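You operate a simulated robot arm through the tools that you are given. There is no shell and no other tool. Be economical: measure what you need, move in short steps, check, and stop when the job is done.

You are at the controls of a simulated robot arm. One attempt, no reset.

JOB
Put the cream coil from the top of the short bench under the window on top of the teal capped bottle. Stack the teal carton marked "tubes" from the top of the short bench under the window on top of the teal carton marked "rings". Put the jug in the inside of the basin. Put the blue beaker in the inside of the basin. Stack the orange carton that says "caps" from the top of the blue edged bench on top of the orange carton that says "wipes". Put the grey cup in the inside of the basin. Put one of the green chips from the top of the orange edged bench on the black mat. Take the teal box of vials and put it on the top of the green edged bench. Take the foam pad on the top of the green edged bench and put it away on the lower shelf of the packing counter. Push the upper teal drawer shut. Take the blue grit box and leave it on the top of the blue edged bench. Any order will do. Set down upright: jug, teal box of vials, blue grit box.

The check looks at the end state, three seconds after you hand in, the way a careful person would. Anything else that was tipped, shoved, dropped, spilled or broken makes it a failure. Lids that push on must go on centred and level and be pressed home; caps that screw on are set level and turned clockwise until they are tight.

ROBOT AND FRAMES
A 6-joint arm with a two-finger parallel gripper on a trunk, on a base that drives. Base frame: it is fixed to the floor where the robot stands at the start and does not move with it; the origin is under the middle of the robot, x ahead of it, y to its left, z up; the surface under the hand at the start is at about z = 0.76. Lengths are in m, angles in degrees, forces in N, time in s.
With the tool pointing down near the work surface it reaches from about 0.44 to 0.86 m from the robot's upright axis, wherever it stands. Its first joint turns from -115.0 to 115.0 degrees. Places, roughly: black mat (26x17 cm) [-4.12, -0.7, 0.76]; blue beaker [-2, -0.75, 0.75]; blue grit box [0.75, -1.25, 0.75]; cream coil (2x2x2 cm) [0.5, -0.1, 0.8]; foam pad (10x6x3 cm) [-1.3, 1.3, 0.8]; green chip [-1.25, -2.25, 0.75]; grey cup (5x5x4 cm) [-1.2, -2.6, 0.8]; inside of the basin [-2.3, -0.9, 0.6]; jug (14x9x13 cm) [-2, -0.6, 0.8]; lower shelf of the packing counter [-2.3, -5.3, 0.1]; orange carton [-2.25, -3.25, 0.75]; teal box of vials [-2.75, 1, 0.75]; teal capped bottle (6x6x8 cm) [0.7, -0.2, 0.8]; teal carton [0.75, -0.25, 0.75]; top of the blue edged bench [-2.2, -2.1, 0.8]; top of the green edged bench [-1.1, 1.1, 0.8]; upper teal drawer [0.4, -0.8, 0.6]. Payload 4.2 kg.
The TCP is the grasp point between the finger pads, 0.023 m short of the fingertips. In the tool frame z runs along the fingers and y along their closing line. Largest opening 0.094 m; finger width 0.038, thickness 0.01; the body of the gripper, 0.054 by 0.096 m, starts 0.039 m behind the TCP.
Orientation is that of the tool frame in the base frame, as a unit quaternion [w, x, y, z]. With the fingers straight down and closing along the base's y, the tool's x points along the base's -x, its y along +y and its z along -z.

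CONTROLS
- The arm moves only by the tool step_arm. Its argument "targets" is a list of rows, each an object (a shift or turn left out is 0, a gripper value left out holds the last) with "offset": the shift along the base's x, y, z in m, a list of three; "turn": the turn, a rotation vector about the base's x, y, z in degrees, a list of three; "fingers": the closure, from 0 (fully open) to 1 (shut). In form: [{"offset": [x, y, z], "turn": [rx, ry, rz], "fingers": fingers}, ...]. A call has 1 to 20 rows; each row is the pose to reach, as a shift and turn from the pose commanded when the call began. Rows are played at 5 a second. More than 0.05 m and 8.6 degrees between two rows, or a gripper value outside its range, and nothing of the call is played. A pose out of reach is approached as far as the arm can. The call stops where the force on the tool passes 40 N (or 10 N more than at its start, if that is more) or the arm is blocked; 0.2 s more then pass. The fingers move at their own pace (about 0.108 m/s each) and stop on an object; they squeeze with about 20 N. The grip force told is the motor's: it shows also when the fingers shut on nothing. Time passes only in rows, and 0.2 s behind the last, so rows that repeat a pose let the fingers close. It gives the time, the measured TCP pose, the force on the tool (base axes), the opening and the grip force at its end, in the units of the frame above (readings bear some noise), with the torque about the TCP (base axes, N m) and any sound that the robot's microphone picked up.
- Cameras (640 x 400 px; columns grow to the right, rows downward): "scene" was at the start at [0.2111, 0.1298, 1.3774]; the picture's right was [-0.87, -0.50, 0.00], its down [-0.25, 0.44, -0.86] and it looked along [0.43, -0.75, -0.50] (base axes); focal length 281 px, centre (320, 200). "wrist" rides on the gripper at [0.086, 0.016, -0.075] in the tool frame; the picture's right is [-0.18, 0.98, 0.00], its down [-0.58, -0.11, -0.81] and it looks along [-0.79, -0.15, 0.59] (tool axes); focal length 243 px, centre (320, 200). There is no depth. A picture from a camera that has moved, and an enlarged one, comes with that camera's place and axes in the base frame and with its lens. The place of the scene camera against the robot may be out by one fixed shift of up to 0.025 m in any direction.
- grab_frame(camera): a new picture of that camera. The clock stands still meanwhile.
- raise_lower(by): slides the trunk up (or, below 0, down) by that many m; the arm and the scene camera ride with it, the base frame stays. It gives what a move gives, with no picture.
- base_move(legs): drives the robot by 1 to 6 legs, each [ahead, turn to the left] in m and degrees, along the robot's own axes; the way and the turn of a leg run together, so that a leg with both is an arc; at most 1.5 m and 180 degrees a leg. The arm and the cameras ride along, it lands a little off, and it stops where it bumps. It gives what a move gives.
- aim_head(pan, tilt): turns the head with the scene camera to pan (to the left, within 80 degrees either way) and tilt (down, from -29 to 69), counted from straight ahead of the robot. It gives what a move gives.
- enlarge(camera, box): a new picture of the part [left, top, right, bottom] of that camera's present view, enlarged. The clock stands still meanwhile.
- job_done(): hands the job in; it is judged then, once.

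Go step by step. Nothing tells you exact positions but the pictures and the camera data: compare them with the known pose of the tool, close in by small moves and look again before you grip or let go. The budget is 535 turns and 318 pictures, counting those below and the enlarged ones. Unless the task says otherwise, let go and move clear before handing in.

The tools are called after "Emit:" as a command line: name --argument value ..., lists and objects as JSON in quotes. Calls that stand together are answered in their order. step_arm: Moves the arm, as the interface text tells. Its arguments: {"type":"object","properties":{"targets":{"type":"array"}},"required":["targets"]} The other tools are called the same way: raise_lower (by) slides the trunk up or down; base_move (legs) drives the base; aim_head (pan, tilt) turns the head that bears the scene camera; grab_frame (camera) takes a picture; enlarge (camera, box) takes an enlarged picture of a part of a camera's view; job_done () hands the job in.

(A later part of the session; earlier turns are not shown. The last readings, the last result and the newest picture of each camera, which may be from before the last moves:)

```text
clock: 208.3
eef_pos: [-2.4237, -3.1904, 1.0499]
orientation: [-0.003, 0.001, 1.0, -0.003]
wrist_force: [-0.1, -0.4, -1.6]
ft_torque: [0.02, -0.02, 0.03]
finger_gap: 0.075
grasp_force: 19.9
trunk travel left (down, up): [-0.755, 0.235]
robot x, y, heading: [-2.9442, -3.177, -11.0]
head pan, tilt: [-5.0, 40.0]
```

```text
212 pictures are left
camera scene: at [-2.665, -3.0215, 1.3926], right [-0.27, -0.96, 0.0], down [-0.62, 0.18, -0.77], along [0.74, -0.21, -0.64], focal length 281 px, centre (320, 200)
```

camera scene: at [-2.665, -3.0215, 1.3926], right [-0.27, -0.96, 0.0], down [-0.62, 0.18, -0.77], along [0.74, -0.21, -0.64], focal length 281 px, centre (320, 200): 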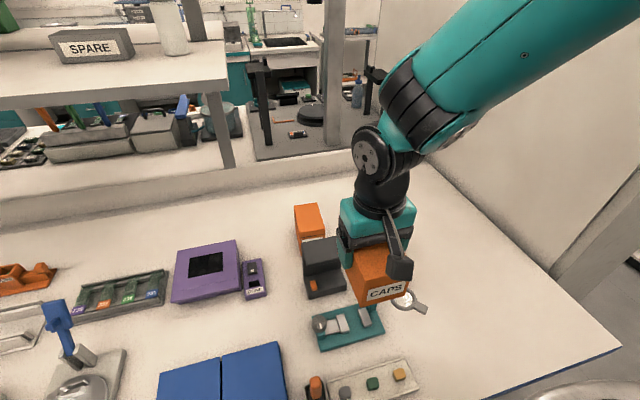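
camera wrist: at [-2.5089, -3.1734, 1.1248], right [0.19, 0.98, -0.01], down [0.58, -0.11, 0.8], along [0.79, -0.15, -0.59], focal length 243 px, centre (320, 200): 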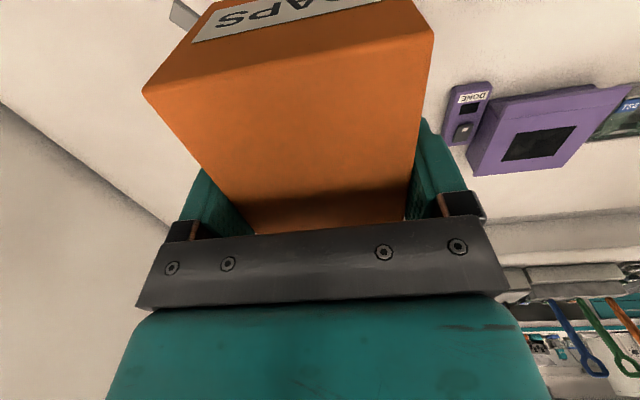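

Emit:
step_arm --targets '[{"offset": [0.05, 0.005, 0]}, {"offset": [0.1, 0.015, 0]}, {"offset": [0.15, 0.025, 0]}, {"offset": [0.2, 0.035, 0]}, {"offset": [0.24, 0.04, 0]}, {"offset": [0.279, 0.043, 0], "turn": [0, 0, -2]}, {"offset": [0.279, 0.043, -0.04], "turn": [0, 0, -2]}, {"offset": [0.279, 0.043, -0.08], "turn": [0, 0, -2]}]'

Emit:
enlarge --camera "scene" --box '[240, 120, 400, 260]'

Emit:
grab_frame --camera "wrist"

```text
refused: row 1 steps farther than a row can; nothing moved
```

```text
2.86 times, centred on (320, 190) of scene
camera zoom: at [-2.665, -3.0215, 1.3926], right [-0.27, -0.96, 0.0], down [-0.62, 0.18, -0.77], along [0.74, -0.21, -0.64], focal length 802 px, centre (320, 229)
```

zoom: 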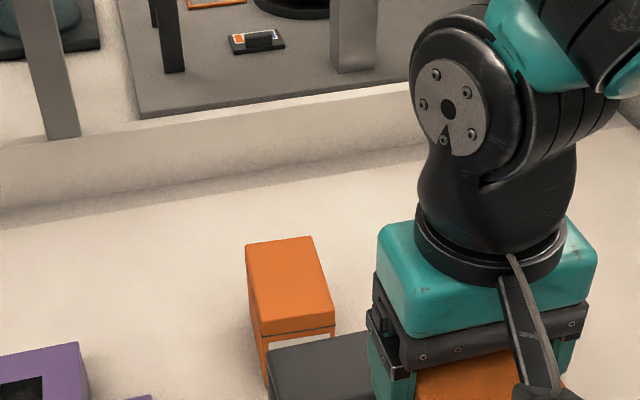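

```text
210 pictures are left
camera wrist: at [-2.5089, -3.1734, 1.1248], right [0.19, 0.98, -0.01], down [0.58, -0.11, 0.8], along [0.79, -0.15, -0.59], focal length 243 px, centre (320, 200)
```

wrist: 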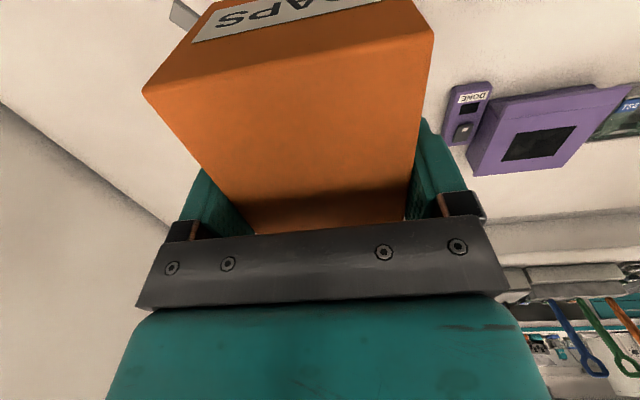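

Emit:
enlarge --camera "scene" --box '[290, 195, 330, 245]'

Emit:
step_arm --targets '[{"offset": [0.045, 0.005, 0]}, {"offset": [0.09, 0.015, 0]}, {"offset": [0.135, 0.02, 0]}, {"offset": [0.18, 0.03, 0]}, {"offset": [0.225, 0.035, 0]}, {"offset": [0.265, 0.04, 0]}, {"offset": [0.282, 0.042, 0], "turn": [0, 0, -3]}, {"offset": [0.282, 0.042, -0.04], "turn": [0, 0, -3]}, {"offset": [0.282, 0.042, -0.08], "turn": [0, 0, -3]}]'

Emit:
enlarge --camera "scene" --box '[240, 120, 400, 260]'

```text
8.00 times, centred on (310, 220) of scene
camera zoom: at [-2.665, -3.0215, 1.3926], right [-0.27, -0.96, 0.0], down [-0.62, 0.18, -0.77], along [0.74, -0.21, -0.64], focal length 2246 px, centre (400, 40)
```

zoom: 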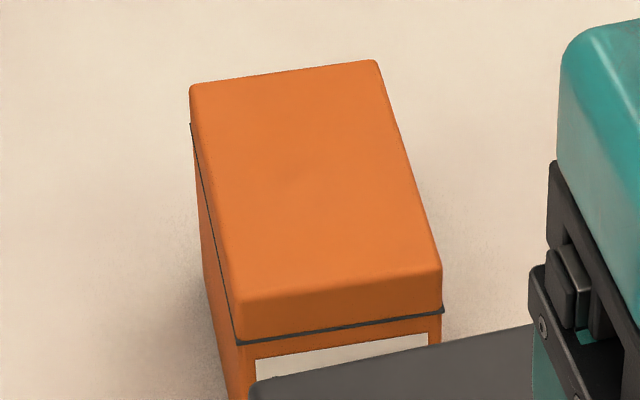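

```text
clock: 210.3
eef_pos: [-2.1387, -3.1454, 0.968]
orientation: [-0.002, 0.026, 1.0, -0.002]
wrist_force: [0.0, 0.0, -1.2]
ft_torque: [-0.03, -0.03, -0.04]
finger_gap: 0.075
grasp_force: 19.7
trunk travel left (down, up): [-0.755, 0.235]
robot x, y, heading: [-2.946, -3.1761, -10.9]
head pan, tilt: [-5.0, 40.0]
```

```text
2.86 times, centred on (320, 190) of scene
camera zoom: at [-2.6651, -3.0211, 1.3926], right [-0.27, -0.96, 0.0], down [-0.62, 0.17, -0.77], along [0.74, -0.21, -0.64], focal length 802 px, centre (320, 229)
```

zoom: 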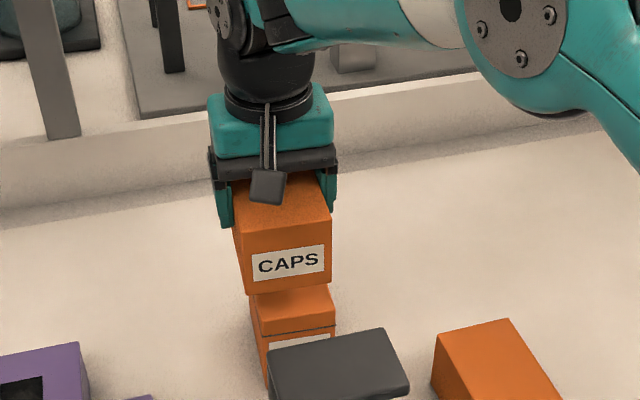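

Emit:
step_arm --targets '[{"offset": [0.009, -0.006, -0.01]}, {"offset": [0.009, -0.006, -0.02]}, {"offset": [0.009, -0.006, -0.03]}]'

Emit:
enlarge --camera "scene" --box '[285, 190, 345, 240]'

```text
clock: 211.1
eef_pos: [-2.132, -3.1499, 0.9398]
orientation: [-0.002, 0.027, 1.0, -0.003]
wrist_force: [-0.3, 0.7, -1.2]
ft_torque: [0.01, -0.01, 0.04]
finger_gap: 0.0749
grasp_force: 20.2
trunk travel left (down, up): [-0.755, 0.235]
robot x, y, heading: [-2.9466, -3.1734, -10.6]
head pan, tilt: [-5.0, 40.0]
```

```text
8.00 times, centred on (315, 215) of scene
camera zoom: at [-2.6648, -3.0211, 1.3925], right [-0.27, -0.96, 0.0], down [-0.62, 0.17, -0.77], along [0.74, -0.21, -0.64], focal length 2246 px, centre (360, 80)
```

zoom: 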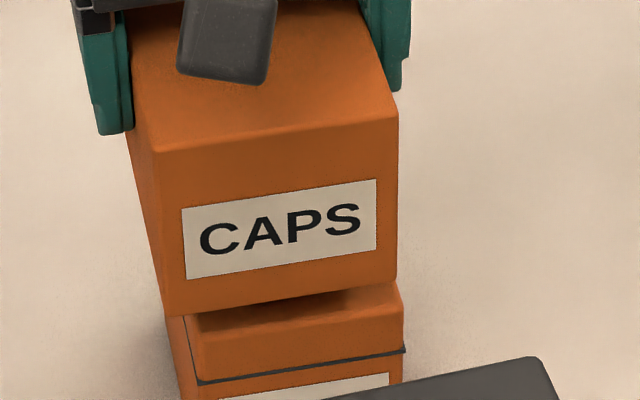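

Emit:
step_arm --targets '[{"offset": [-0.001, -0.005, -0.004]}, {"offset": [-0.001, -0.005, -0.007]}, {"offset": [-0.001, -0.005, -0.009]}]'

Emit:
enlarge --camera "scene" --box '[285, 190, 345, 240]'

```text
clock: 211.9
eef_pos: [-2.1318, -3.1552, 0.9301]
orientation: [-0.001, 0.027, 1.0, -0.002]
wrist_force: [0.0, -0.6, -0.8]
ft_torque: [-0.03, 0.02, -0.02]
finger_gap: 0.075
grasp_force: 19.9
trunk travel left (down, up): [-0.755, 0.235]
robot x, y, heading: [-2.9461, -3.1761, -10.7]
head pan, tilt: [-5.0, 40.0]
```

```text
8.00 times, centred on (315, 215) of scene
camera zoom: at [-2.6648, -3.0211, 1.3925], right [-0.27, -0.96, 0.0], down [-0.62, 0.17, -0.77], along [0.74, -0.21, -0.64], focal length 2246 px, centre (360, 80)
```

zoom: 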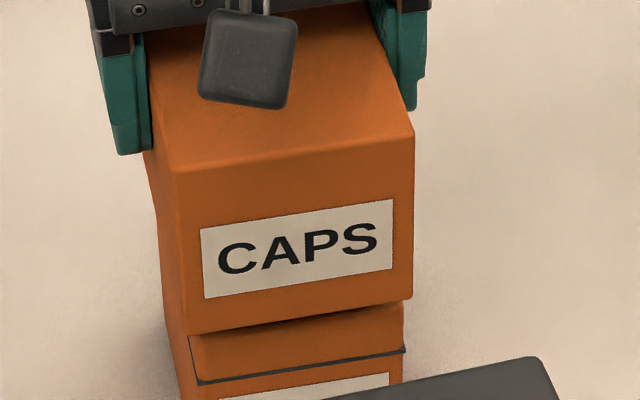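

Emit:
step_arm --targets '[{"offset": [0, 0.0015, -0.002]}, {"offset": [0, 0.0015, -0.004]}]'

```text
clock: 212.5
eef_pos: [-2.1316, -3.1545, 0.9255]
orientation: [-0.002, 0.027, 1.0, -0.002]
wrist_force: [0.3, 0.4, -1.7]
ft_torque: [0.01, -0.01, 0.0]
finger_gap: 0.0749
grasp_force: 20.2
trunk travel left (down, up): [-0.755, 0.235]
robot x, y, heading: [-2.9485, -3.1767, -11.0]
head pan, tilt: [-5.0, 40.0]
```

Emit:
step_arm --targets '[{"offset": [0, 0, -0.002]}, {"offset": [0, 0, -0.004]}]'

Emit:
enlarge --camera "scene" --box '[285, 190, 345, 240]'

```text
clock: 213.1
eef_pos: [-2.1329, -3.1538, 0.9204]
orientation: [-0.002, 0.026, 1.0, -0.002]
wrist_force: [-0.4, -0.7, -1.9]
ft_torque: [0.0, -0.02, 0.0]
finger_gap: 0.0748
grasp_force: 20.4
trunk travel left (down, up): [-0.755, 0.235]
robot x, y, heading: [-2.9443, -3.1766, -10.6]
head pan, tilt: [-5.0, 40.0]
```

```text
8.00 times, centred on (315, 215) of scene
camera zoom: at [-2.6648, -3.0211, 1.3925], right [-0.27, -0.96, 0.0], down [-0.62, 0.17, -0.77], along [0.74, -0.21, -0.64], focal length 2246 px, centre (360, 80)
```

zoom: 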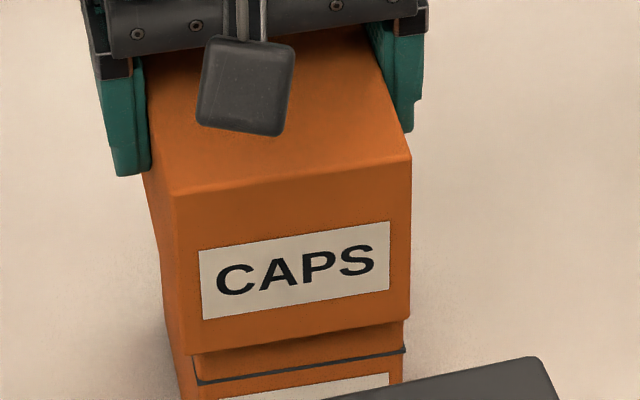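

Wipes' top is lower than assumed, so its centre lies slightly farther; shift +x and continue.

Emit:
step_arm --targets '[{"offset": [0.013, -0.001, 0]}, {"offset": [0.013, -0.001, -0.003]}, {"offset": [0.013, -0.001, -0.006]}]'

Emit:
enlarge --camera "scene" --box '[285, 190, 345, 240]'

```text
clock: 213.9
eef_pos: [-2.1182, -3.1562, 0.9172]
orientation: [0.0, 0.027, 1.0, -0.003]
wrist_force: [-4.3, -2.1, 13.9]
ft_torque: [0.33, 0.62, 0.09]
finger_gap: 0.0749
grasp_force: 19.5
trunk travel left (down, up): [-0.755, 0.235]
robot x, y, heading: [-2.9465, -3.1732, -10.7]
head pan, tilt: [-5.0, 40.0]
```

```text
8.00 times, centred on (315, 215) of scene
camera zoom: at [-2.6657, -3.0213, 1.3931], right [-0.27, -0.96, 0.0], down [-0.62, 0.18, -0.77], along [0.74, -0.21, -0.64], focal length 2246 px, centre (360, 80)
```

zoom: 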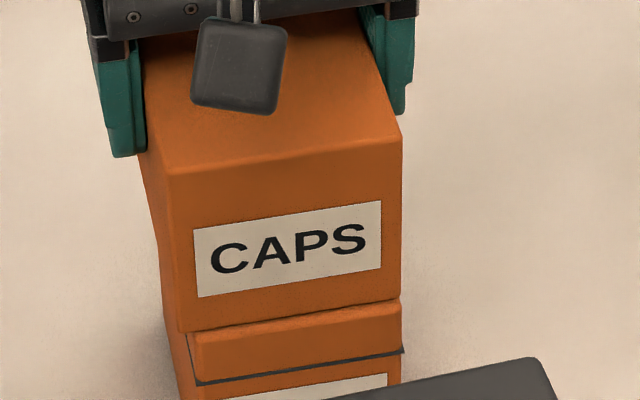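

Emit:
step_arm --targets '[{"offset": [0, 0, 0.004]}, {"offset": [-0.004, -0.003, 0.004]}, {"offset": [-0.004, -0.003, 0.002]}, {"offset": [-0.004, -0.003, 0.001]}]'

Emit:
enlarge --camera "scene" --box '[285, 190, 345, 240]'

```text
clock: 214.9
eef_pos: [-2.1225, -3.1583, 0.9184]
orientation: [-0.001, 0.026, 1.0, -0.002]
wrist_force: [4.2, 2.1, 8.0]
ft_torque: [0.42, -0.24, -0.05]
finger_gap: 0.0748
grasp_force: 19.4
trunk travel left (down, up): [-0.755, 0.235]
robot x, y, heading: [-2.9486, -3.173, -11.1]
head pan, tilt: [-5.0, 40.0]
```

```text
8.00 times, centred on (315, 215) of scene
camera zoom: at [-2.6651, -3.021, 1.3927], right [-0.27, -0.96, 0.0], down [-0.62, 0.17, -0.77], along [0.74, -0.21, -0.64], focal length 2246 px, centre (360, 80)
```

zoom: 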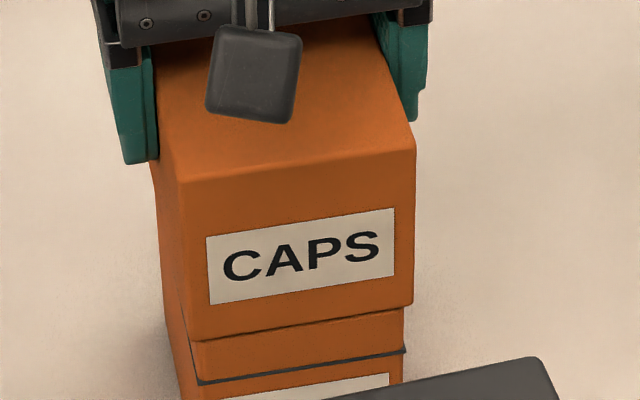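

Well centred. Release and lift.

Emit:
step_arm --targets '[{"offset": [0, 0, 0.001], "fingers": 0.15}, {"offset": [0, 0, 0.001], "fingers": 0}, {"offset": [0, 0, 0.003], "fingers": 0}, {"offset": [0, 0, 0.04], "fingers": 0}, {"offset": [-0.02, 0, 0.08], "fingers": 0}, {"offset": [-0.06, 0, 0.1], "fingers": 0}, {"offset": [-0.1, 0, 0.12], "fingers": 0}, {"offset": [-0.14, 0.02, 0.14], "fingers": 0}, {"offset": [-0.18, 0.04, 0.16], "fingers": 0}, {"offset": [-0.22, 0.05, 0.18], "fingers": 0}, {"offset": [-0.26, 0.06, 0.2], "fingers": 0}, {"offset": [-0.3, 0.07, 0.22], "fingers": 0}]'

Emit:
grab_frame --camera "scene"

```text
clock: 217.5
eef_pos: [-2.4216, -3.0908, 1.1359]
orientation: [-0.003, 0.027, 1.0, -0.003]
wrist_force: [0.5, 0.1, -0.4]
ft_torque: [-0.02, 0.04, 0.0]
finger_gap: 0.0939
grasp_force: 0.2
trunk travel left (down, up): [-0.755, 0.235]
robot x, y, heading: [-2.9483, -3.1736, -10.9]
head pan, tilt: [-5.0, 40.0]
```

```text
202 pictures are left
camera scene: at [-2.6642, -3.0211, 1.3924], right [-0.27, -0.96, 0.0], down [-0.62, 0.18, -0.77], along [0.74, -0.21, -0.64], focal length 281 px, centre (320, 200)
```

scene: 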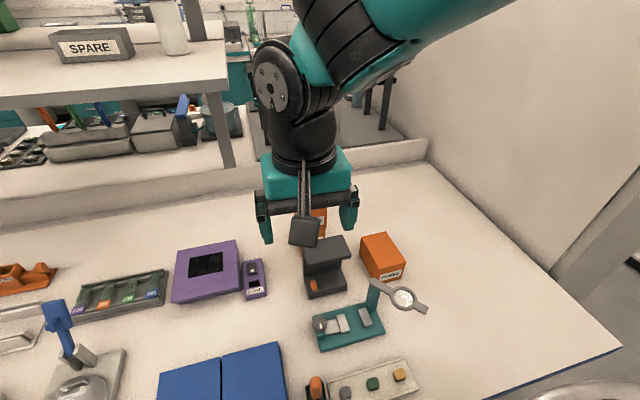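

CAPS is stacked. Next I'll explore the southern passage to reach the east aisle (grey cup, chip).

Emit:
base_move --legs '[[-0.22, 0], [0, -79]]'

Emit:
aim_head --pan 30 --tilt 25

Emit:
grab_frame --camera "scene"

```text
clock: 222.6
eef_pos: [-2.9775, -3.6359, 1.1362]
orientation: [-0.003, 0.659, 0.752, -0.001]
wrist_force: [-0.2, 0.7, -0.2]
ft_torque: [-0.02, -0.01, -0.02]
finger_gap: 0.0938
grasp_force: 0.1
trunk travel left (down, up): [-0.755, 0.235]
robot x, y, heading: [-3.1588, -3.1368, -90.2]
head pan, tilt: [-5.0, 40.0]
```

```text
clock: 223.6
eef_pos: [-2.9782, -3.6353, 1.1363]
orientation: [-0.004, 0.658, 0.753, 0.0]
wrist_force: [0.7, 1.0, 0.0]
ft_torque: [0.02, -0.04, -0.04]
finger_gap: 0.094
grasp_force: 0.1
trunk travel left (down, up): [-0.755, 0.235]
robot x, y, heading: [-3.1548, -3.1356, -90.4]
head pan, tilt: [30.0, 25.0]
```

```text
201 pictures are left
camera scene: at [-2.9032, -3.3533, 1.4158], right [-0.87, -0.5, 0.0], down [-0.21, 0.37, -0.91], along [0.45, -0.79, -0.42], focal length 281 px, centre (320, 200)
```

scene: 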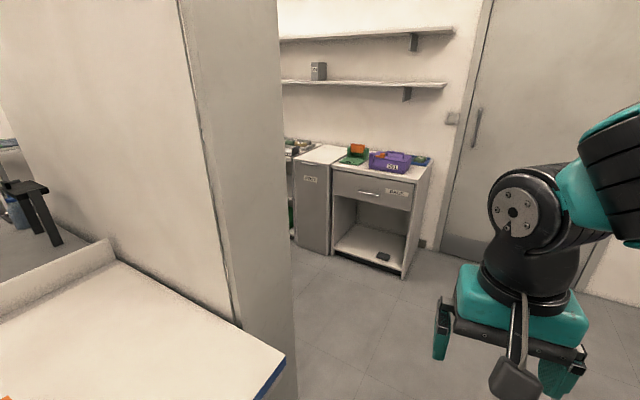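

I can see the packing counter (front y≈-5.1, lower shelf open). The lane at y≈-4.5 should lead east; I'll drive through it.

Emit:
base_move --legs '[[1.35, 0], [0, 90]]'

Emit:
aim_head --pan 0 --tilt 25

Emit:
grab_frame --camera "scene"

Emit:
aim_head --pan -45 --tilt 35

Emit:
grab_frame --camera "scene"

```text
clock: 234.3
eef_pos: [-2.6901, -4.2615, 1.1355]
orientation: [-0.001, -0.089, 0.996, -0.003]
wrist_force: [0.5, -0.2, 0.3]
ft_torque: [-0.03, -0.06, -0.02]
finger_gap: 0.0939
grasp_force: 0.0
trunk travel left (down, up): [-0.755, 0.235]
robot x, y, heading: [-3.1815, -4.4617, 2.5]
head pan, tilt: [30.0, 25.0]
```

```text
clock: 235.2
eef_pos: [-2.6916, -4.2622, 1.1373]
orientation: [-0.001, -0.088, 0.996, -0.003]
wrist_force: [-0.2, 0.3, 0.3]
ft_torque: [-0.01, -0.02, 0.03]
finger_gap: 0.0941
grasp_force: 0.0
trunk travel left (down, up): [-0.755, 0.235]
robot x, y, heading: [-3.1859, -4.4637, 2.2]
head pan, tilt: [0.0, 25.0]
```

```text
200 pictures are left
camera scene: at [-2.9338, -4.2448, 1.4159], right [0.04, -1.0, 0.0], down [-0.42, -0.02, -0.91], along [0.91, 0.04, -0.42], focal length 281 px, centre (320, 200)
```

scene: 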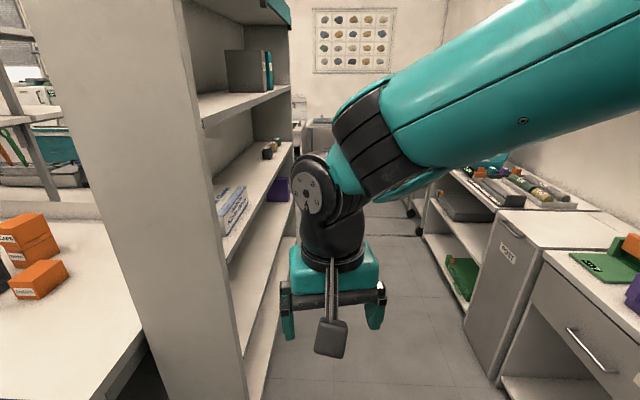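

```text
clock: 236.3
eef_pos: [-2.6898, -4.2605, 1.1365]
orientation: [-0.002, -0.089, 0.996, -0.003]
wrist_force: [0.9, 0.4, 0.4]
ft_torque: [0.01, -0.02, -0.06]
finger_gap: 0.0941
grasp_force: 0.1
trunk travel left (down, up): [-0.755, 0.235]
robot x, y, heading: [-3.1822, -4.4639, 2.5]
head pan, tilt: [-45.0, 35.0]
```

```text
199 pictures are left
camera scene: at [-2.9609, -4.3083, 1.4001], right [-0.68, -0.74, 0.0], down [-0.42, 0.39, -0.82], along [0.6, -0.55, -0.57], focal length 281 px, centre (320, 200)
```

scene: 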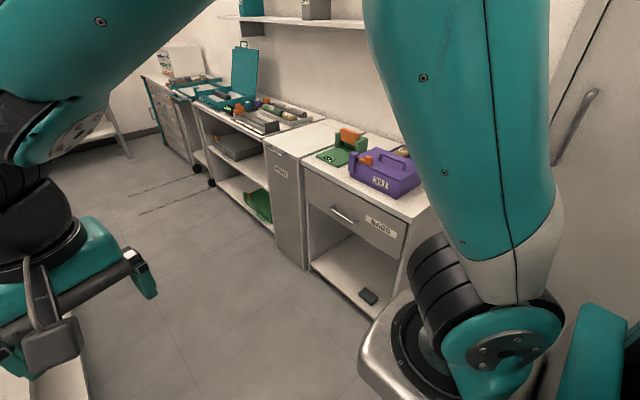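

Emit:
base_move --legs '[[0, -2.4], [1.4, 0], [1.25, 0], [0, 90]]'

Emit:
aim_head --pan 20 --tilt 25

Emit:
grab_frame --camera "scene"

```text
clock: 253.7
eef_pos: [-0.6448, -3.9173, 1.1363]
orientation: [-0.001, 0.75, -0.662, 0.002]
wrist_force: [0.7, 0.4, 0.5]
ft_torque: [-0.01, -0.02, 0.01]
finger_gap: 0.0938
grasp_force: 0.1
trunk travel left (down, up): [-0.755, 0.235]
robot x, y, heading: [-0.4682, -4.4214, 89.3]
head pan, tilt: [-45.0, 35.0]
```

```text
clock: 255.1
eef_pos: [-0.644, -3.9172, 1.1358]
orientation: [-0.001, 0.749, -0.662, 0.003]
wrist_force: [-0.7, 0.5, 0.3]
ft_torque: [0.02, 0.0, 0.01]
finger_gap: 0.094
grasp_force: 0.1
trunk travel left (down, up): [-0.755, 0.235]
robot x, y, heading: [-0.4703, -4.4217, 89.6]
head pan, tilt: [20.0, 25.0]
```

```text
198 pictures are left
camera scene: at [-0.6789, -4.1666, 1.4158], right [0.94, 0.33, 0.0], down [0.14, -0.4, -0.91], along [-0.3, 0.86, -0.42], focal length 281 px, centre (320, 200)
```

scene: 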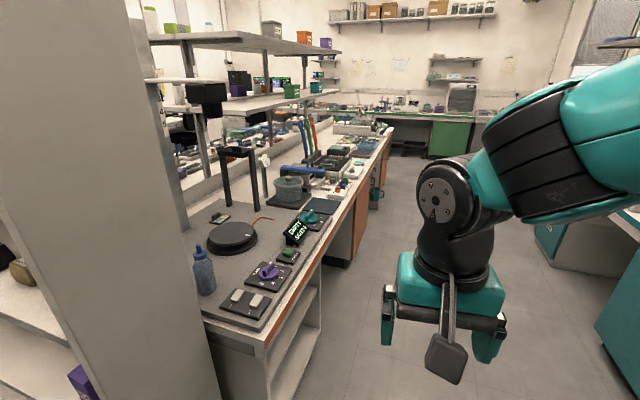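

Emit:
base_move --legs '[[1.0, 0], [0.95, 0], [0, 90]]'

Emit:
aim_head --pan 0 --tilt 38

Emit:
grab_frame --camera "scene"

```text
clock: 268.5
eef_pos: [-0.9117, -2.6394, 1.1364]
orientation: [-0.002, 0.999, 0.035, 0.001]
wrist_force: [-0.4, 0.2, -0.4]
ft_torque: [-0.01, -0.01, 0.02]
finger_gap: 0.0938
grasp_force: 0.1
trunk travel left (down, up): [-0.755, 0.235]
robot x, y, heading: [-0.4013, -2.492, 176.3]
head pan, tilt: [20.0, 25.0]
```

```text
clock: 269.3
eef_pos: [-0.9116, -2.6394, 1.1365]
orientation: [-0.003, 0.999, 0.035, 0.001]
wrist_force: [0.0, 0.1, 0.2]
ft_torque: [-0.01, -0.04, 0.02]
finger_gap: 0.094
grasp_force: 0.0
trunk travel left (down, up): [-0.755, 0.235]
robot x, y, heading: [-0.3988, -2.4939, 176.3]
head pan, tilt: [0.0, 38.0]
```

```text
197 pictures are left
camera scene: at [-0.6365, -2.6578, 1.3956], right [0.06, 1.0, 0.0], down [0.61, -0.04, -0.79], along [-0.79, 0.05, -0.62], focal length 281 px, centre (320, 200)
```

scene: 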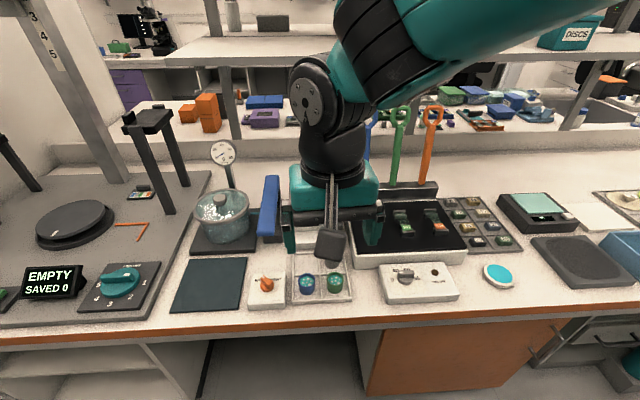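

Emit:
step_arm --targets '[{"offset": [0.0, -0.045, 0.01]}, {"offset": [0.0, -0.09, 0.02]}, {"offset": [0.0, -0.135, 0.02]}, {"offset": [0.0, -0.18, 0.02]}, {"offset": [0.0, -0.225, 0.02]}, {"offset": [0.0, -0.27, 0.02]}, {"offset": [0.0, -0.3, 0.02]}]'

Emit:
grab_frame --camera "scene"

Emit:
enlarge --camera "scene" --box '[240, 150, 540, 320]'

```text
clock: 270.9
eef_pos: [-0.9151, -2.9383, 1.1575]
orientation: [-0.004, 0.999, 0.034, 0.002]
wrist_force: [0.2, 0.1, -0.1]
ft_torque: [-0.01, 0.02, -0.03]
finger_gap: 0.0938
grasp_force: 0.0
trunk travel left (down, up): [-0.755, 0.235]
robot x, y, heading: [-0.4013, -2.492, 176.2]
head pan, tilt: [0.0, 38.0]
```

```text
196 pictures are left
camera scene: at [-0.6363, -2.6573, 1.3956], right [0.06, 1.0, 0.0], down [0.61, -0.04, -0.79], along [-0.79, 0.05, -0.62], focal length 281 px, centre (320, 200)
```

scene: 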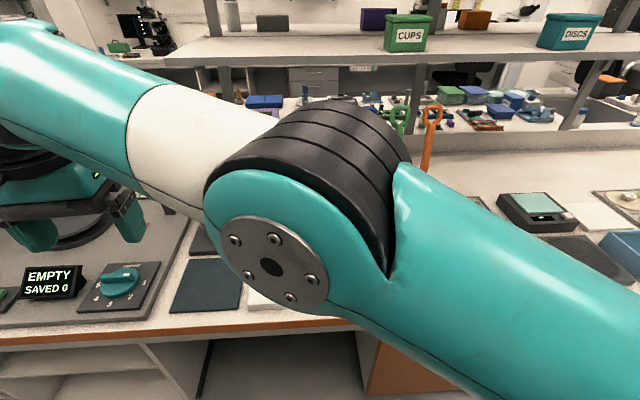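

```text
2.13 times, centred on (390, 235) of scene
camera zoom: at [-0.6363, -2.6573, 1.3956], right [0.06, 1.0, 0.0], down [0.61, -0.04, -0.79], along [-0.79, 0.05, -0.62], focal length 599 px, centre (171, 125)
```

zoom: 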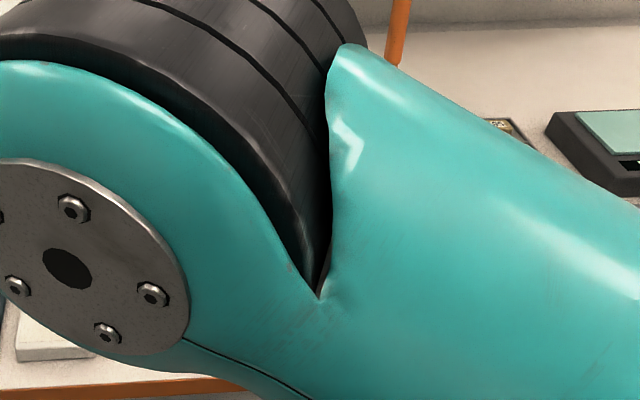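

Emit:
step_arm --targets '[{"offset": [0, 0.045, 0]}, {"offset": [0, 0.09, 0]}, {"offset": [0, 0.135, 0]}, {"offset": [0, 0.18, 0]}, {"offset": [0, 0.225, 0]}, {"offset": [0, 0.27, 0]}, {"offset": [0, 0.315, 0]}, {"offset": [0, 0.36, 0]}, {"offset": [0, 0.405, 0]}, {"offset": [0, 0.45, 0]}, {"offset": [0, 0.495, 0]}, {"offset": [0, 0.54, 0]}, {"offset": [0, 0.585, 0]}, {"offset": [0, 0.63, 0]}, {"offset": [0, 0.67, 0]}, {"offset": [0, 0.71, 0]}, {"offset": [0, 0.75, 0]}, {"offset": [0, 0.79, 0]}]'

Emit:
grab_frame --camera "scene"

Emit:
enlarge --camera "scene" --box '[160, 160, 540, 320]'

```text
clock: 274.7
eef_pos: [-0.9112, -2.1474, 1.1558]
orientation: [-0.002, 0.999, 0.035, 0.002]
wrist_force: [0.2, -0.9, -0.4]
ft_torque: [0.05, 0.03, 0.01]
finger_gap: 0.094
grasp_force: 0.1
trunk travel left (down, up): [-0.755, 0.235]
robot x, y, heading: [-0.4006, -2.4955, 176.3]
head pan, tilt: [0.0, 38.0]
```

```text
194 pictures are left
camera scene: at [-0.6363, -2.6581, 1.3955], right [0.06, 1.0, 0.0], down [0.61, -0.04, -0.79], along [-0.79, 0.05, -0.62], focal length 281 px, centre (320, 200)
```

scene: 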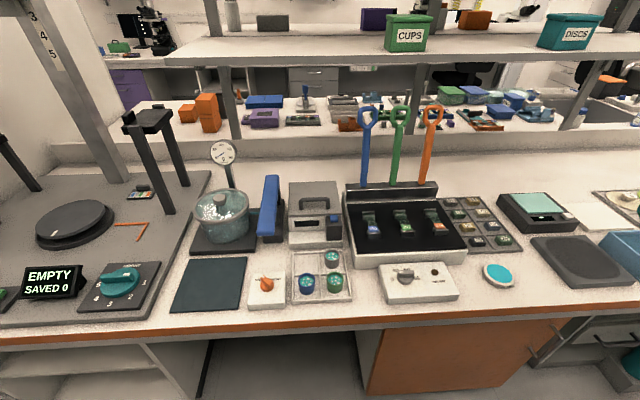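

```text
1.68 times, centred on (350, 240) of scene
camera zoom: at [-0.6363, -2.6581, 1.3955], right [0.06, 1.0, 0.0], down [0.61, -0.04, -0.79], along [-0.79, 0.05, -0.62], focal length 473 px, centre (270, 133)
```

zoom: 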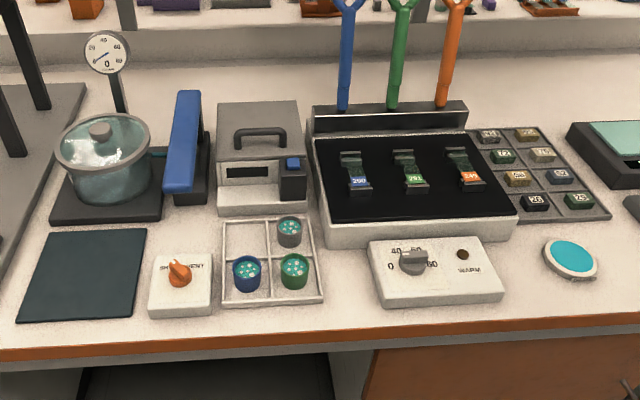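

I see the grey cup in the 2×2 tray (≈(-1.14,-2.584)) and the chip board to its right. I'll move above the grey cup for a wrist view.

Emit:
step_arm --targets '[{"offset": [-0.02, -0.04, 0]}, {"offset": [-0.04, -0.08, 0]}, {"offset": [-0.06, -0.12, 0]}, {"offset": [-0.08, -0.16, 0]}, {"offset": [-0.1, -0.2, 0]}, {"offset": [-0.12, -0.24, 0]}, {"offset": [-0.14, -0.28, 0]}, {"offset": [-0.16, -0.32, 0]}, {"offset": [-0.18, -0.36, 0]}, {"offset": [-0.2, -0.4, 0]}, {"offset": [-0.225, -0.437, 0]}, {"offset": [-0.225, -0.437, -0.045]}, {"offset": [-0.225, -0.437, -0.09]}, {"offset": [-0.225, -0.437, -0.135]}, {"offset": [-0.225, -0.437, -0.18]}]'

Emit:
grab_frame --camera "wrist"

Emit:
enlarge --camera "scene" --box '[240, 150, 420, 310]'

```text
clock: 277.9
eef_pos: [-1.1374, -2.5867, 0.9765]
orientation: [-0.003, 0.999, 0.034, 0.002]
wrist_force: [0.3, 0.5, 0.3]
ft_torque: [0.02, 0.05, 0.02]
finger_gap: 0.0941
grasp_force: 0.1
trunk travel left (down, up): [-0.755, 0.235]
robot x, y, heading: [-0.4011, -2.4914, 176.1]
head pan, tilt: [0.0, 38.0]
```

```text
192 pictures are left
camera wrist: at [-1.0497, -2.5969, 1.0508], right [-0.11, -0.99, -0.01], down [-0.59, 0.06, 0.81], along [-0.8, 0.1, -0.59], focal length 243 px, centre (320, 200)
```

wrist: 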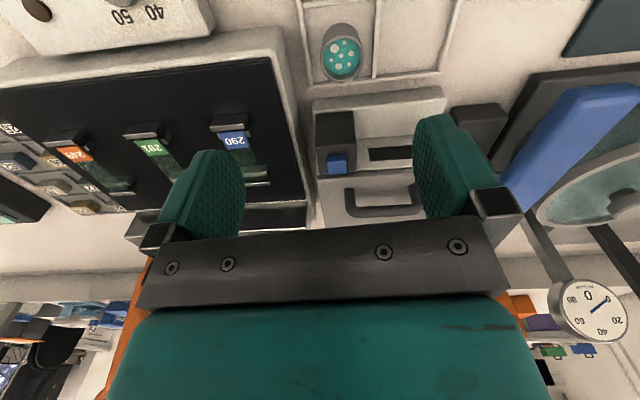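

```text
2.50 times, centred on (330, 230) of scene
camera zoom: at [-0.6361, -2.6577, 1.3957], right [0.06, 1.0, 0.0], down [0.61, -0.04, -0.79], along [-0.79, 0.05, -0.62], focal length 702 px, centre (295, 125)
```

zoom: 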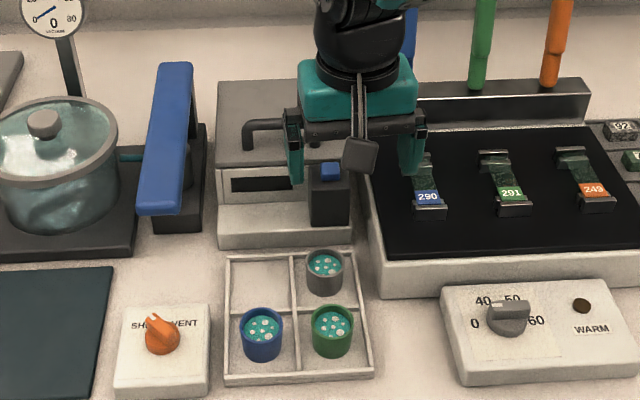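

Emit:
step_arm --targets '[{"offset": [-0.02, -0.02, -0.02]}, {"offset": [-0.02, -0.02, -0.06]}, {"offset": [-0.02, -0.02, -0.09], "fingers": 0.3}]'

Emit:
grab_frame --camera "wrist"

```text
clock: 278.7
eef_pos: [-1.1567, -2.6071, 0.8875]
orientation: [-0.003, 0.999, 0.035, 0.001]
wrist_force: [0.0, -0.1, 0.4]
ft_torque: [0.03, -0.02, 0.0]
finger_gap: 0.0657
grasp_force: 0.0
trunk travel left (down, up): [-0.755, 0.235]
robot x, y, heading: [-0.4035, -2.4925, 176.4]
head pan, tilt: [0.0, 38.0]
```

```text
190 pictures are left
camera wrist: at [-1.0694, -2.6168, 0.9615], right [-0.11, -0.99, -0.01], down [-0.59, 0.06, 0.81], along [-0.8, 0.1, -0.59], focal length 243 px, centre (320, 200)
```

wrist: 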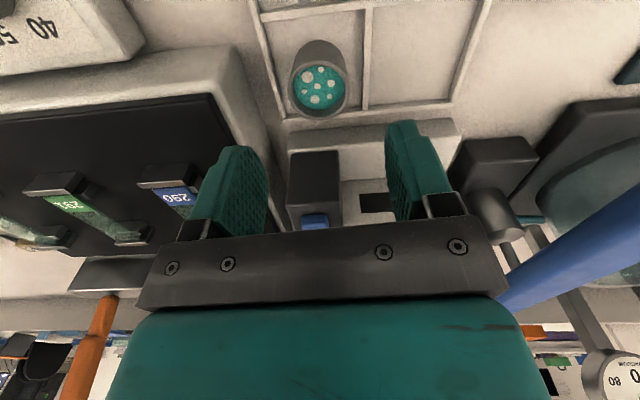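

The cup is centred below. I'll grip its upper half (tips above the tray walls) with a narrow opening.

Emit:
step_arm --targets '[{"offset": [-0.001, 0, -0.03], "fingers": 0.35}, {"offset": [-0.001, 0, -0.06], "fingers": 0.35}, {"offset": [-0.001, 0, -0.078], "fingers": 0.35}]'

Emit:
grab_frame --camera "wrist"

Emit:
enlarge --camera "scene" --box '[270, 200, 390, 310]'

```text
clock: 279.5
eef_pos: [-1.1572, -2.6059, 0.8104]
orientation: [-0.003, 0.999, 0.035, 0.001]
wrist_force: [0.4, 0.2, -0.5]
ft_torque: [0.02, -0.02, 0.0]
finger_gap: 0.061
grasp_force: 0.0
trunk travel left (down, up): [-0.755, 0.235]
robot x, y, heading: [-0.3998, -2.4934, 176.3]
head pan, tilt: [0.0, 38.0]
```

```text
189 pictures are left
camera wrist: at [-1.0705, -2.6168, 0.8841], right [-0.11, -0.99, -0.01], down [-0.59, 0.06, 0.81], along [-0.8, 0.1, -0.59], focal length 243 px, centre (320, 200)
```

wrist: 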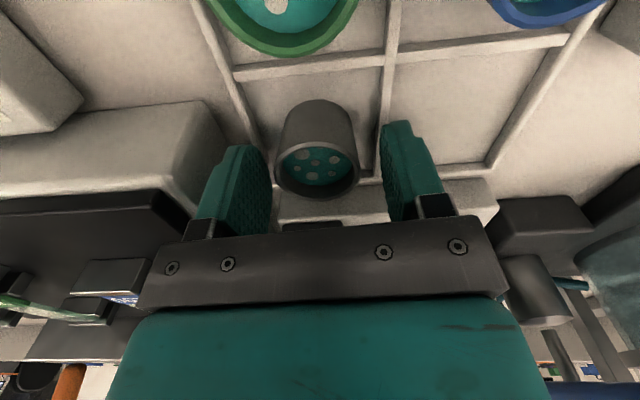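

```text
3.64 times, centred on (330, 255) of scene
camera zoom: at [-0.6363, -2.6577, 1.3956], right [0.06, 1.0, 0.0], down [0.61, -0.04, -0.79], along [-0.79, 0.05, -0.62], focal length 1021 px, centre (284, 0)
```

zoom: 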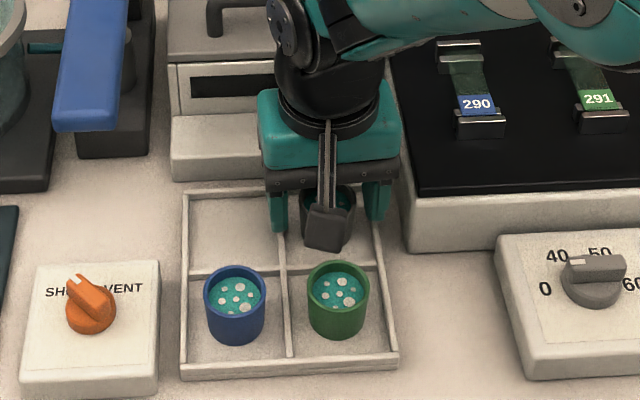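

Emit:
step_arm --targets '[{"offset": [-0.001, 0, -0.006], "fingers": 0.35}, {"offset": [-0.001, 0, -0.006], "fingers": 0.5}, {"offset": [-0.001, 0, -0.006], "fingers": 0.8}, {"offset": [-0.001, 0, -0.006], "fingers": 1}, {"offset": [-0.001, 0, -0.006], "fingers": 1}, {"offset": [-0.001, 0, 0.01], "fingers": 1}, {"offset": [-0.001, 0, 0.04], "fingers": 1}]'

Emit:
enlarge --camera "scene" --box '[270, 180, 390, 290]'

Emit:
grab_frame --camera "wrist"

```text
clock: 281.1
eef_pos: [-1.161, -2.607, 0.8501]
orientation: [-0.003, 0.999, 0.035, 0.002]
wrist_force: [0.1, 0.7, -0.3]
ft_torque: [-0.03, 0.01, 0.02]
finger_gap: 0.0431
grasp_force: 20.2
trunk travel left (down, up): [-0.755, 0.235]
robot x, y, heading: [-0.4011, -2.4931, 176.2]
head pan, tilt: [0.0, 38.0]
```

```text
3.64 times, centred on (330, 235) of scene
camera zoom: at [-0.6367, -2.6578, 1.3954], right [0.06, 1.0, 0.0], down [0.61, -0.04, -0.79], along [-0.79, 0.05, -0.62], focal length 1021 px, centre (284, 73)
```

zoom: 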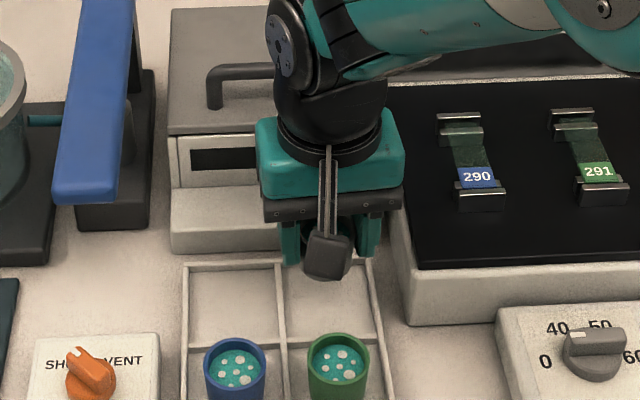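

```text
186 pictures are left
camera wrist: at [-1.0727, -2.6172, 0.9237], right [-0.11, -0.99, -0.01], down [-0.59, 0.06, 0.8], along [-0.8, 0.1, -0.59], focal length 243 px, centre (320, 200)
```

wrist: 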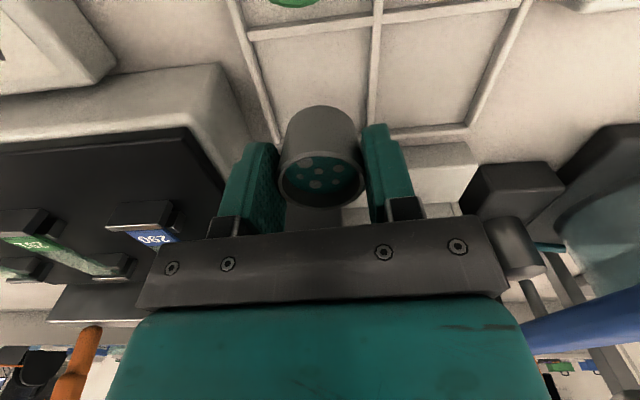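

The cup is held. I'll lift and retract, then drive round the north end to the basin's west side.

Emit:
step_arm --targets '[{"offset": [0, 0, 0.045]}, {"offset": [0, 0, 0.09]}, {"offset": [0.03, 0, 0.12]}, {"offset": [0.07, 0, 0.15]}, {"offset": [0.11, 0, 0.17]}, {"offset": [0.15, 0, 0.19]}, {"offset": [0.19, 0.02, 0.21]}, {"offset": [0.23, 0.04, 0.23]}, {"offset": [0.25, 0.06, 0.25]}]'

Emit:
enlarge --camera "scene" --box '[420, 170, 540, 270]'

Emit:
base_move --legs '[[0, -87], [1.35, 0], [1.33, 0], [0, 90], [1.05, 0], [1.05, 0]]'

```text
clock: 283.1
eef_pos: [-0.9099, -2.5489, 1.0995]
orientation: [-0.003, 0.999, 0.036, 0.001]
wrist_force: [-0.6, 0.5, -1.2]
ft_torque: [0.02, -0.06, -0.01]
finger_gap: 0.0427
grasp_force: 20.1
trunk travel left (down, up): [-0.755, 0.235]
robot x, y, heading: [-0.4008, -2.4934, 176.4]
head pan, tilt: [0.0, 38.0]
```

```text
4.00 times, centred on (480, 220) of scene
camera zoom: at [-0.637, -2.6581, 1.3953], right [0.06, 1.0, 0.0], down [0.61, -0.04, -0.79], along [-0.79, 0.05, -0.62], focal length 1123 px, centre (-320, 120)
```

zoom: 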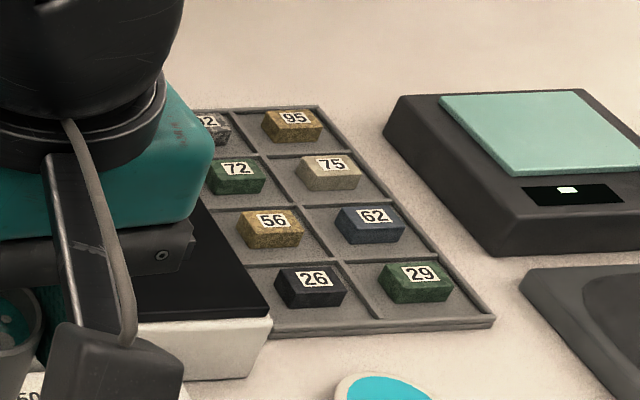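

```text
clock: 313.4
eef_pos: [-2.9551, 0.1015, 1.1011]
orientation: [-0.003, 0.999, 0.05, 0.002]
wrist_force: [1.2, -0.3, -0.9]
ft_torque: [0.0, -0.01, -0.03]
finger_gap: 0.0427
grasp_force: 20.9
trunk travel left (down, up): [-0.755, 0.235]
robot x, y, heading: [-2.4445, 0.1743, 178.1]
head pan, tilt: [0.0, 38.0]
```

Emit:
base_move --legs '[[0.06, 0], [0, 46], [0.8, 0], [0, 46], [0.5, 0], [0, 90]]'

Emit:
aim_head --pan 0 --tilt 45

Emit:
grab_frame --camera "scene"

```text
clock: 328.6
eef_pos: [-2.563, -0.7638, 1.1004]
orientation: [0.0, -0.064, 0.998, -0.003]
wrist_force: [0.4, 0.5, -0.7]
ft_torque: [0.03, 0.0, -0.02]
finger_gap: 0.0426
grasp_force: 19.7
trunk travel left (down, up): [-0.755, 0.235]
robot x, y, heading: [-3.0716, -0.8472, -0.6]
head pan, tilt: [0.0, 38.0]
```

```text
clock: 329.2
eef_pos: [-2.5646, -0.7628, 1.0992]
orientation: [-0.001, -0.064, 0.998, -0.003]
wrist_force: [-0.2, 0.0, 0.0]
ft_torque: [0.01, -0.03, 0.0]
finger_gap: 0.0425
grasp_force: 19.8
trunk travel left (down, up): [-0.755, 0.235]
robot x, y, heading: [-3.0688, -0.8492, -0.5]
head pan, tilt: [0.0, 45.0]
```

```text
184 pictures are left
camera scene: at [-2.8214, -0.6425, 1.3853], right [-0.01, -1.0, 0.0], down [-0.71, 0.01, -0.71], along [0.71, -0.01, -0.71], focal length 281 px, centre (320, 200)
```

scene: 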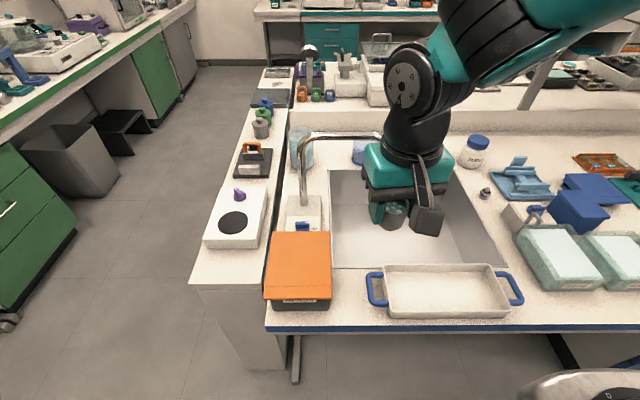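

Basin spans x≈-2.45..-2.06, y≈-0.69..-1.13, with the tap arching over its north-left. I'll bring the cup over the southern middle (-2.28,-1.0), staying clear of the tap.

Emit:
step_arm --targets '[{"offset": [0, -0.045, 0], "turn": [0, 0, -3]}, {"offset": [0, -0.09, 0], "turn": [0, 0, -7]}, {"offset": [0, -0.135, 0], "turn": [0, 0, -7]}, {"offset": [0.02, -0.175, 0], "turn": [0, 0, -7]}, {"offset": [0.05, -0.21, 0], "turn": [0, 0, -7]}, {"offset": [0.09, -0.237, 0], "turn": [0, 0, -7]}, {"offset": [0.135, -0.237, 0], "turn": [0, 0, -7]}, {"offset": [0.18, -0.237, 0], "turn": [0, 0, -7]}, {"offset": [0.225, -0.237, 0], "turn": [0, 0, -7]}, {"offset": [0.27, -0.237, 0], "turn": [0, 0, -7]}, {"offset": [0.285, -0.237, -0.02], "turn": [0, 0, -7]}, {"offset": [0.285, -0.237, -0.06], "turn": [0, 0, -7]}, {"offset": [0.285, -0.237, -0.1], "turn": [0, 0, -7]}]'

Emit:
grab_frame --camera "wrist"

Emit:
grab_frame --camera "scene"

```text
clock: 332.1
eef_pos: [-2.279, -0.9991, 1.0011]
orientation: [-0.002, -0.003, 1.0, -0.003]
wrist_force: [-0.8, 0.2, -0.6]
ft_torque: [-0.03, 0.0, 0.04]
finger_gap: 0.0425
grasp_force: 20.1
trunk travel left (down, up): [-0.755, 0.235]
robot x, y, heading: [-3.0704, -0.8491, -0.5]
head pan, tilt: [0.0, 45.0]
```

```text
183 pictures are left
camera wrist: at [-2.3658, -0.9835, 1.0753], right [0.18, 0.98, -0.01], down [0.58, -0.1, 0.81], along [0.79, -0.15, -0.59], focal length 243 px, centre (320, 200)
```

wrist: 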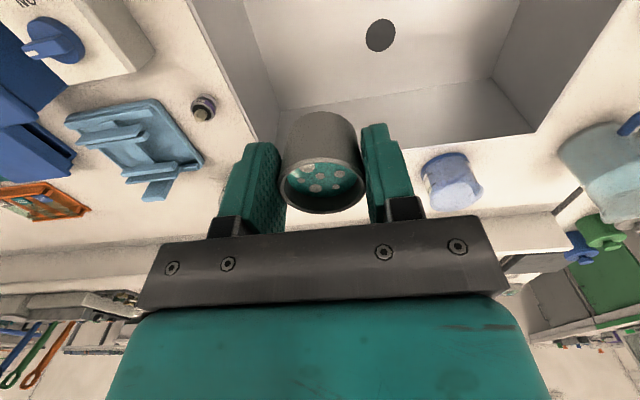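

```text
182 pictures are left
camera scene: at [-2.8217, -0.6425, 1.3854], right [-0.01, -1.0, 0.0], down [-0.71, 0.01, -0.71], along [0.71, -0.01, -0.71], focal length 281 px, centre (320, 200)
```

scene: 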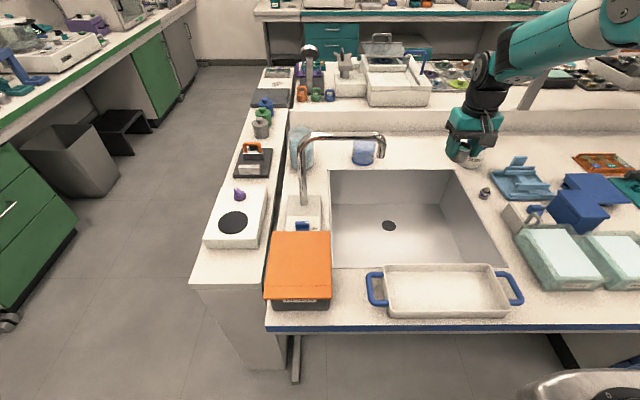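

The basin floor is at z≈0.62. I'll lower the trunk, then the arm, over the spot.

Emit:
raise_lower --by -0.25

Emit:
grab_frame --camera "wrist"

Emit:
grab_frame --camera "scene"

```text
clock: 334.6
eef_pos: [-2.2796, -0.9998, 0.7509]
orientation: [-0.002, -0.003, 1.0, -0.002]
wrist_force: [0.1, 0.3, -1.4]
ft_torque: [0.05, 0.0, -0.01]
finger_gap: 0.0424
grasp_force: 20.4
trunk travel left (down, up): [-0.505, 0.485]
robot x, y, heading: [-3.0733, -0.8493, -0.8]
head pan, tilt: [0.0, 45.0]
```

```text
181 pictures are left
camera wrist: at [-2.3656, -0.9836, 0.8254], right [0.18, 0.98, -0.01], down [0.58, -0.1, 0.81], along [0.79, -0.15, -0.59], focal length 243 px, centre (320, 200)
```

wrist: 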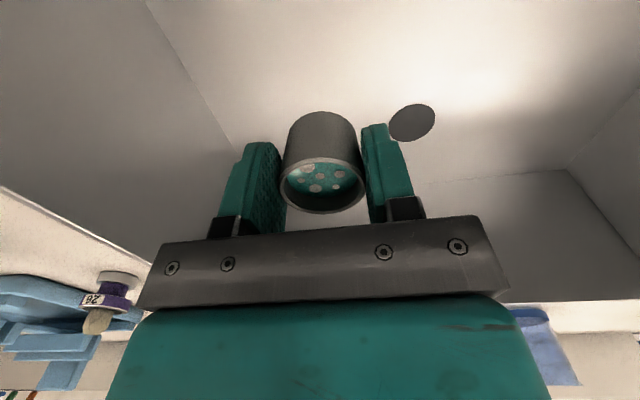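

```text
180 pictures are left
camera scene: at [-2.8214, -0.6426, 1.1353], right [-0.01, -1.0, 0.0], down [-0.71, 0.01, -0.71], along [0.71, -0.01, -0.71], focal length 281 px, centre (320, 200)
```

scene: 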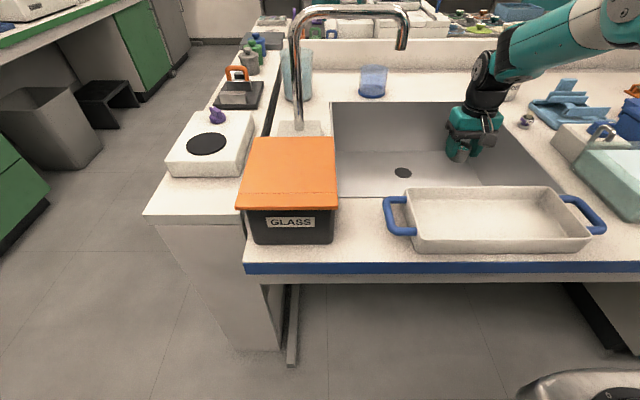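

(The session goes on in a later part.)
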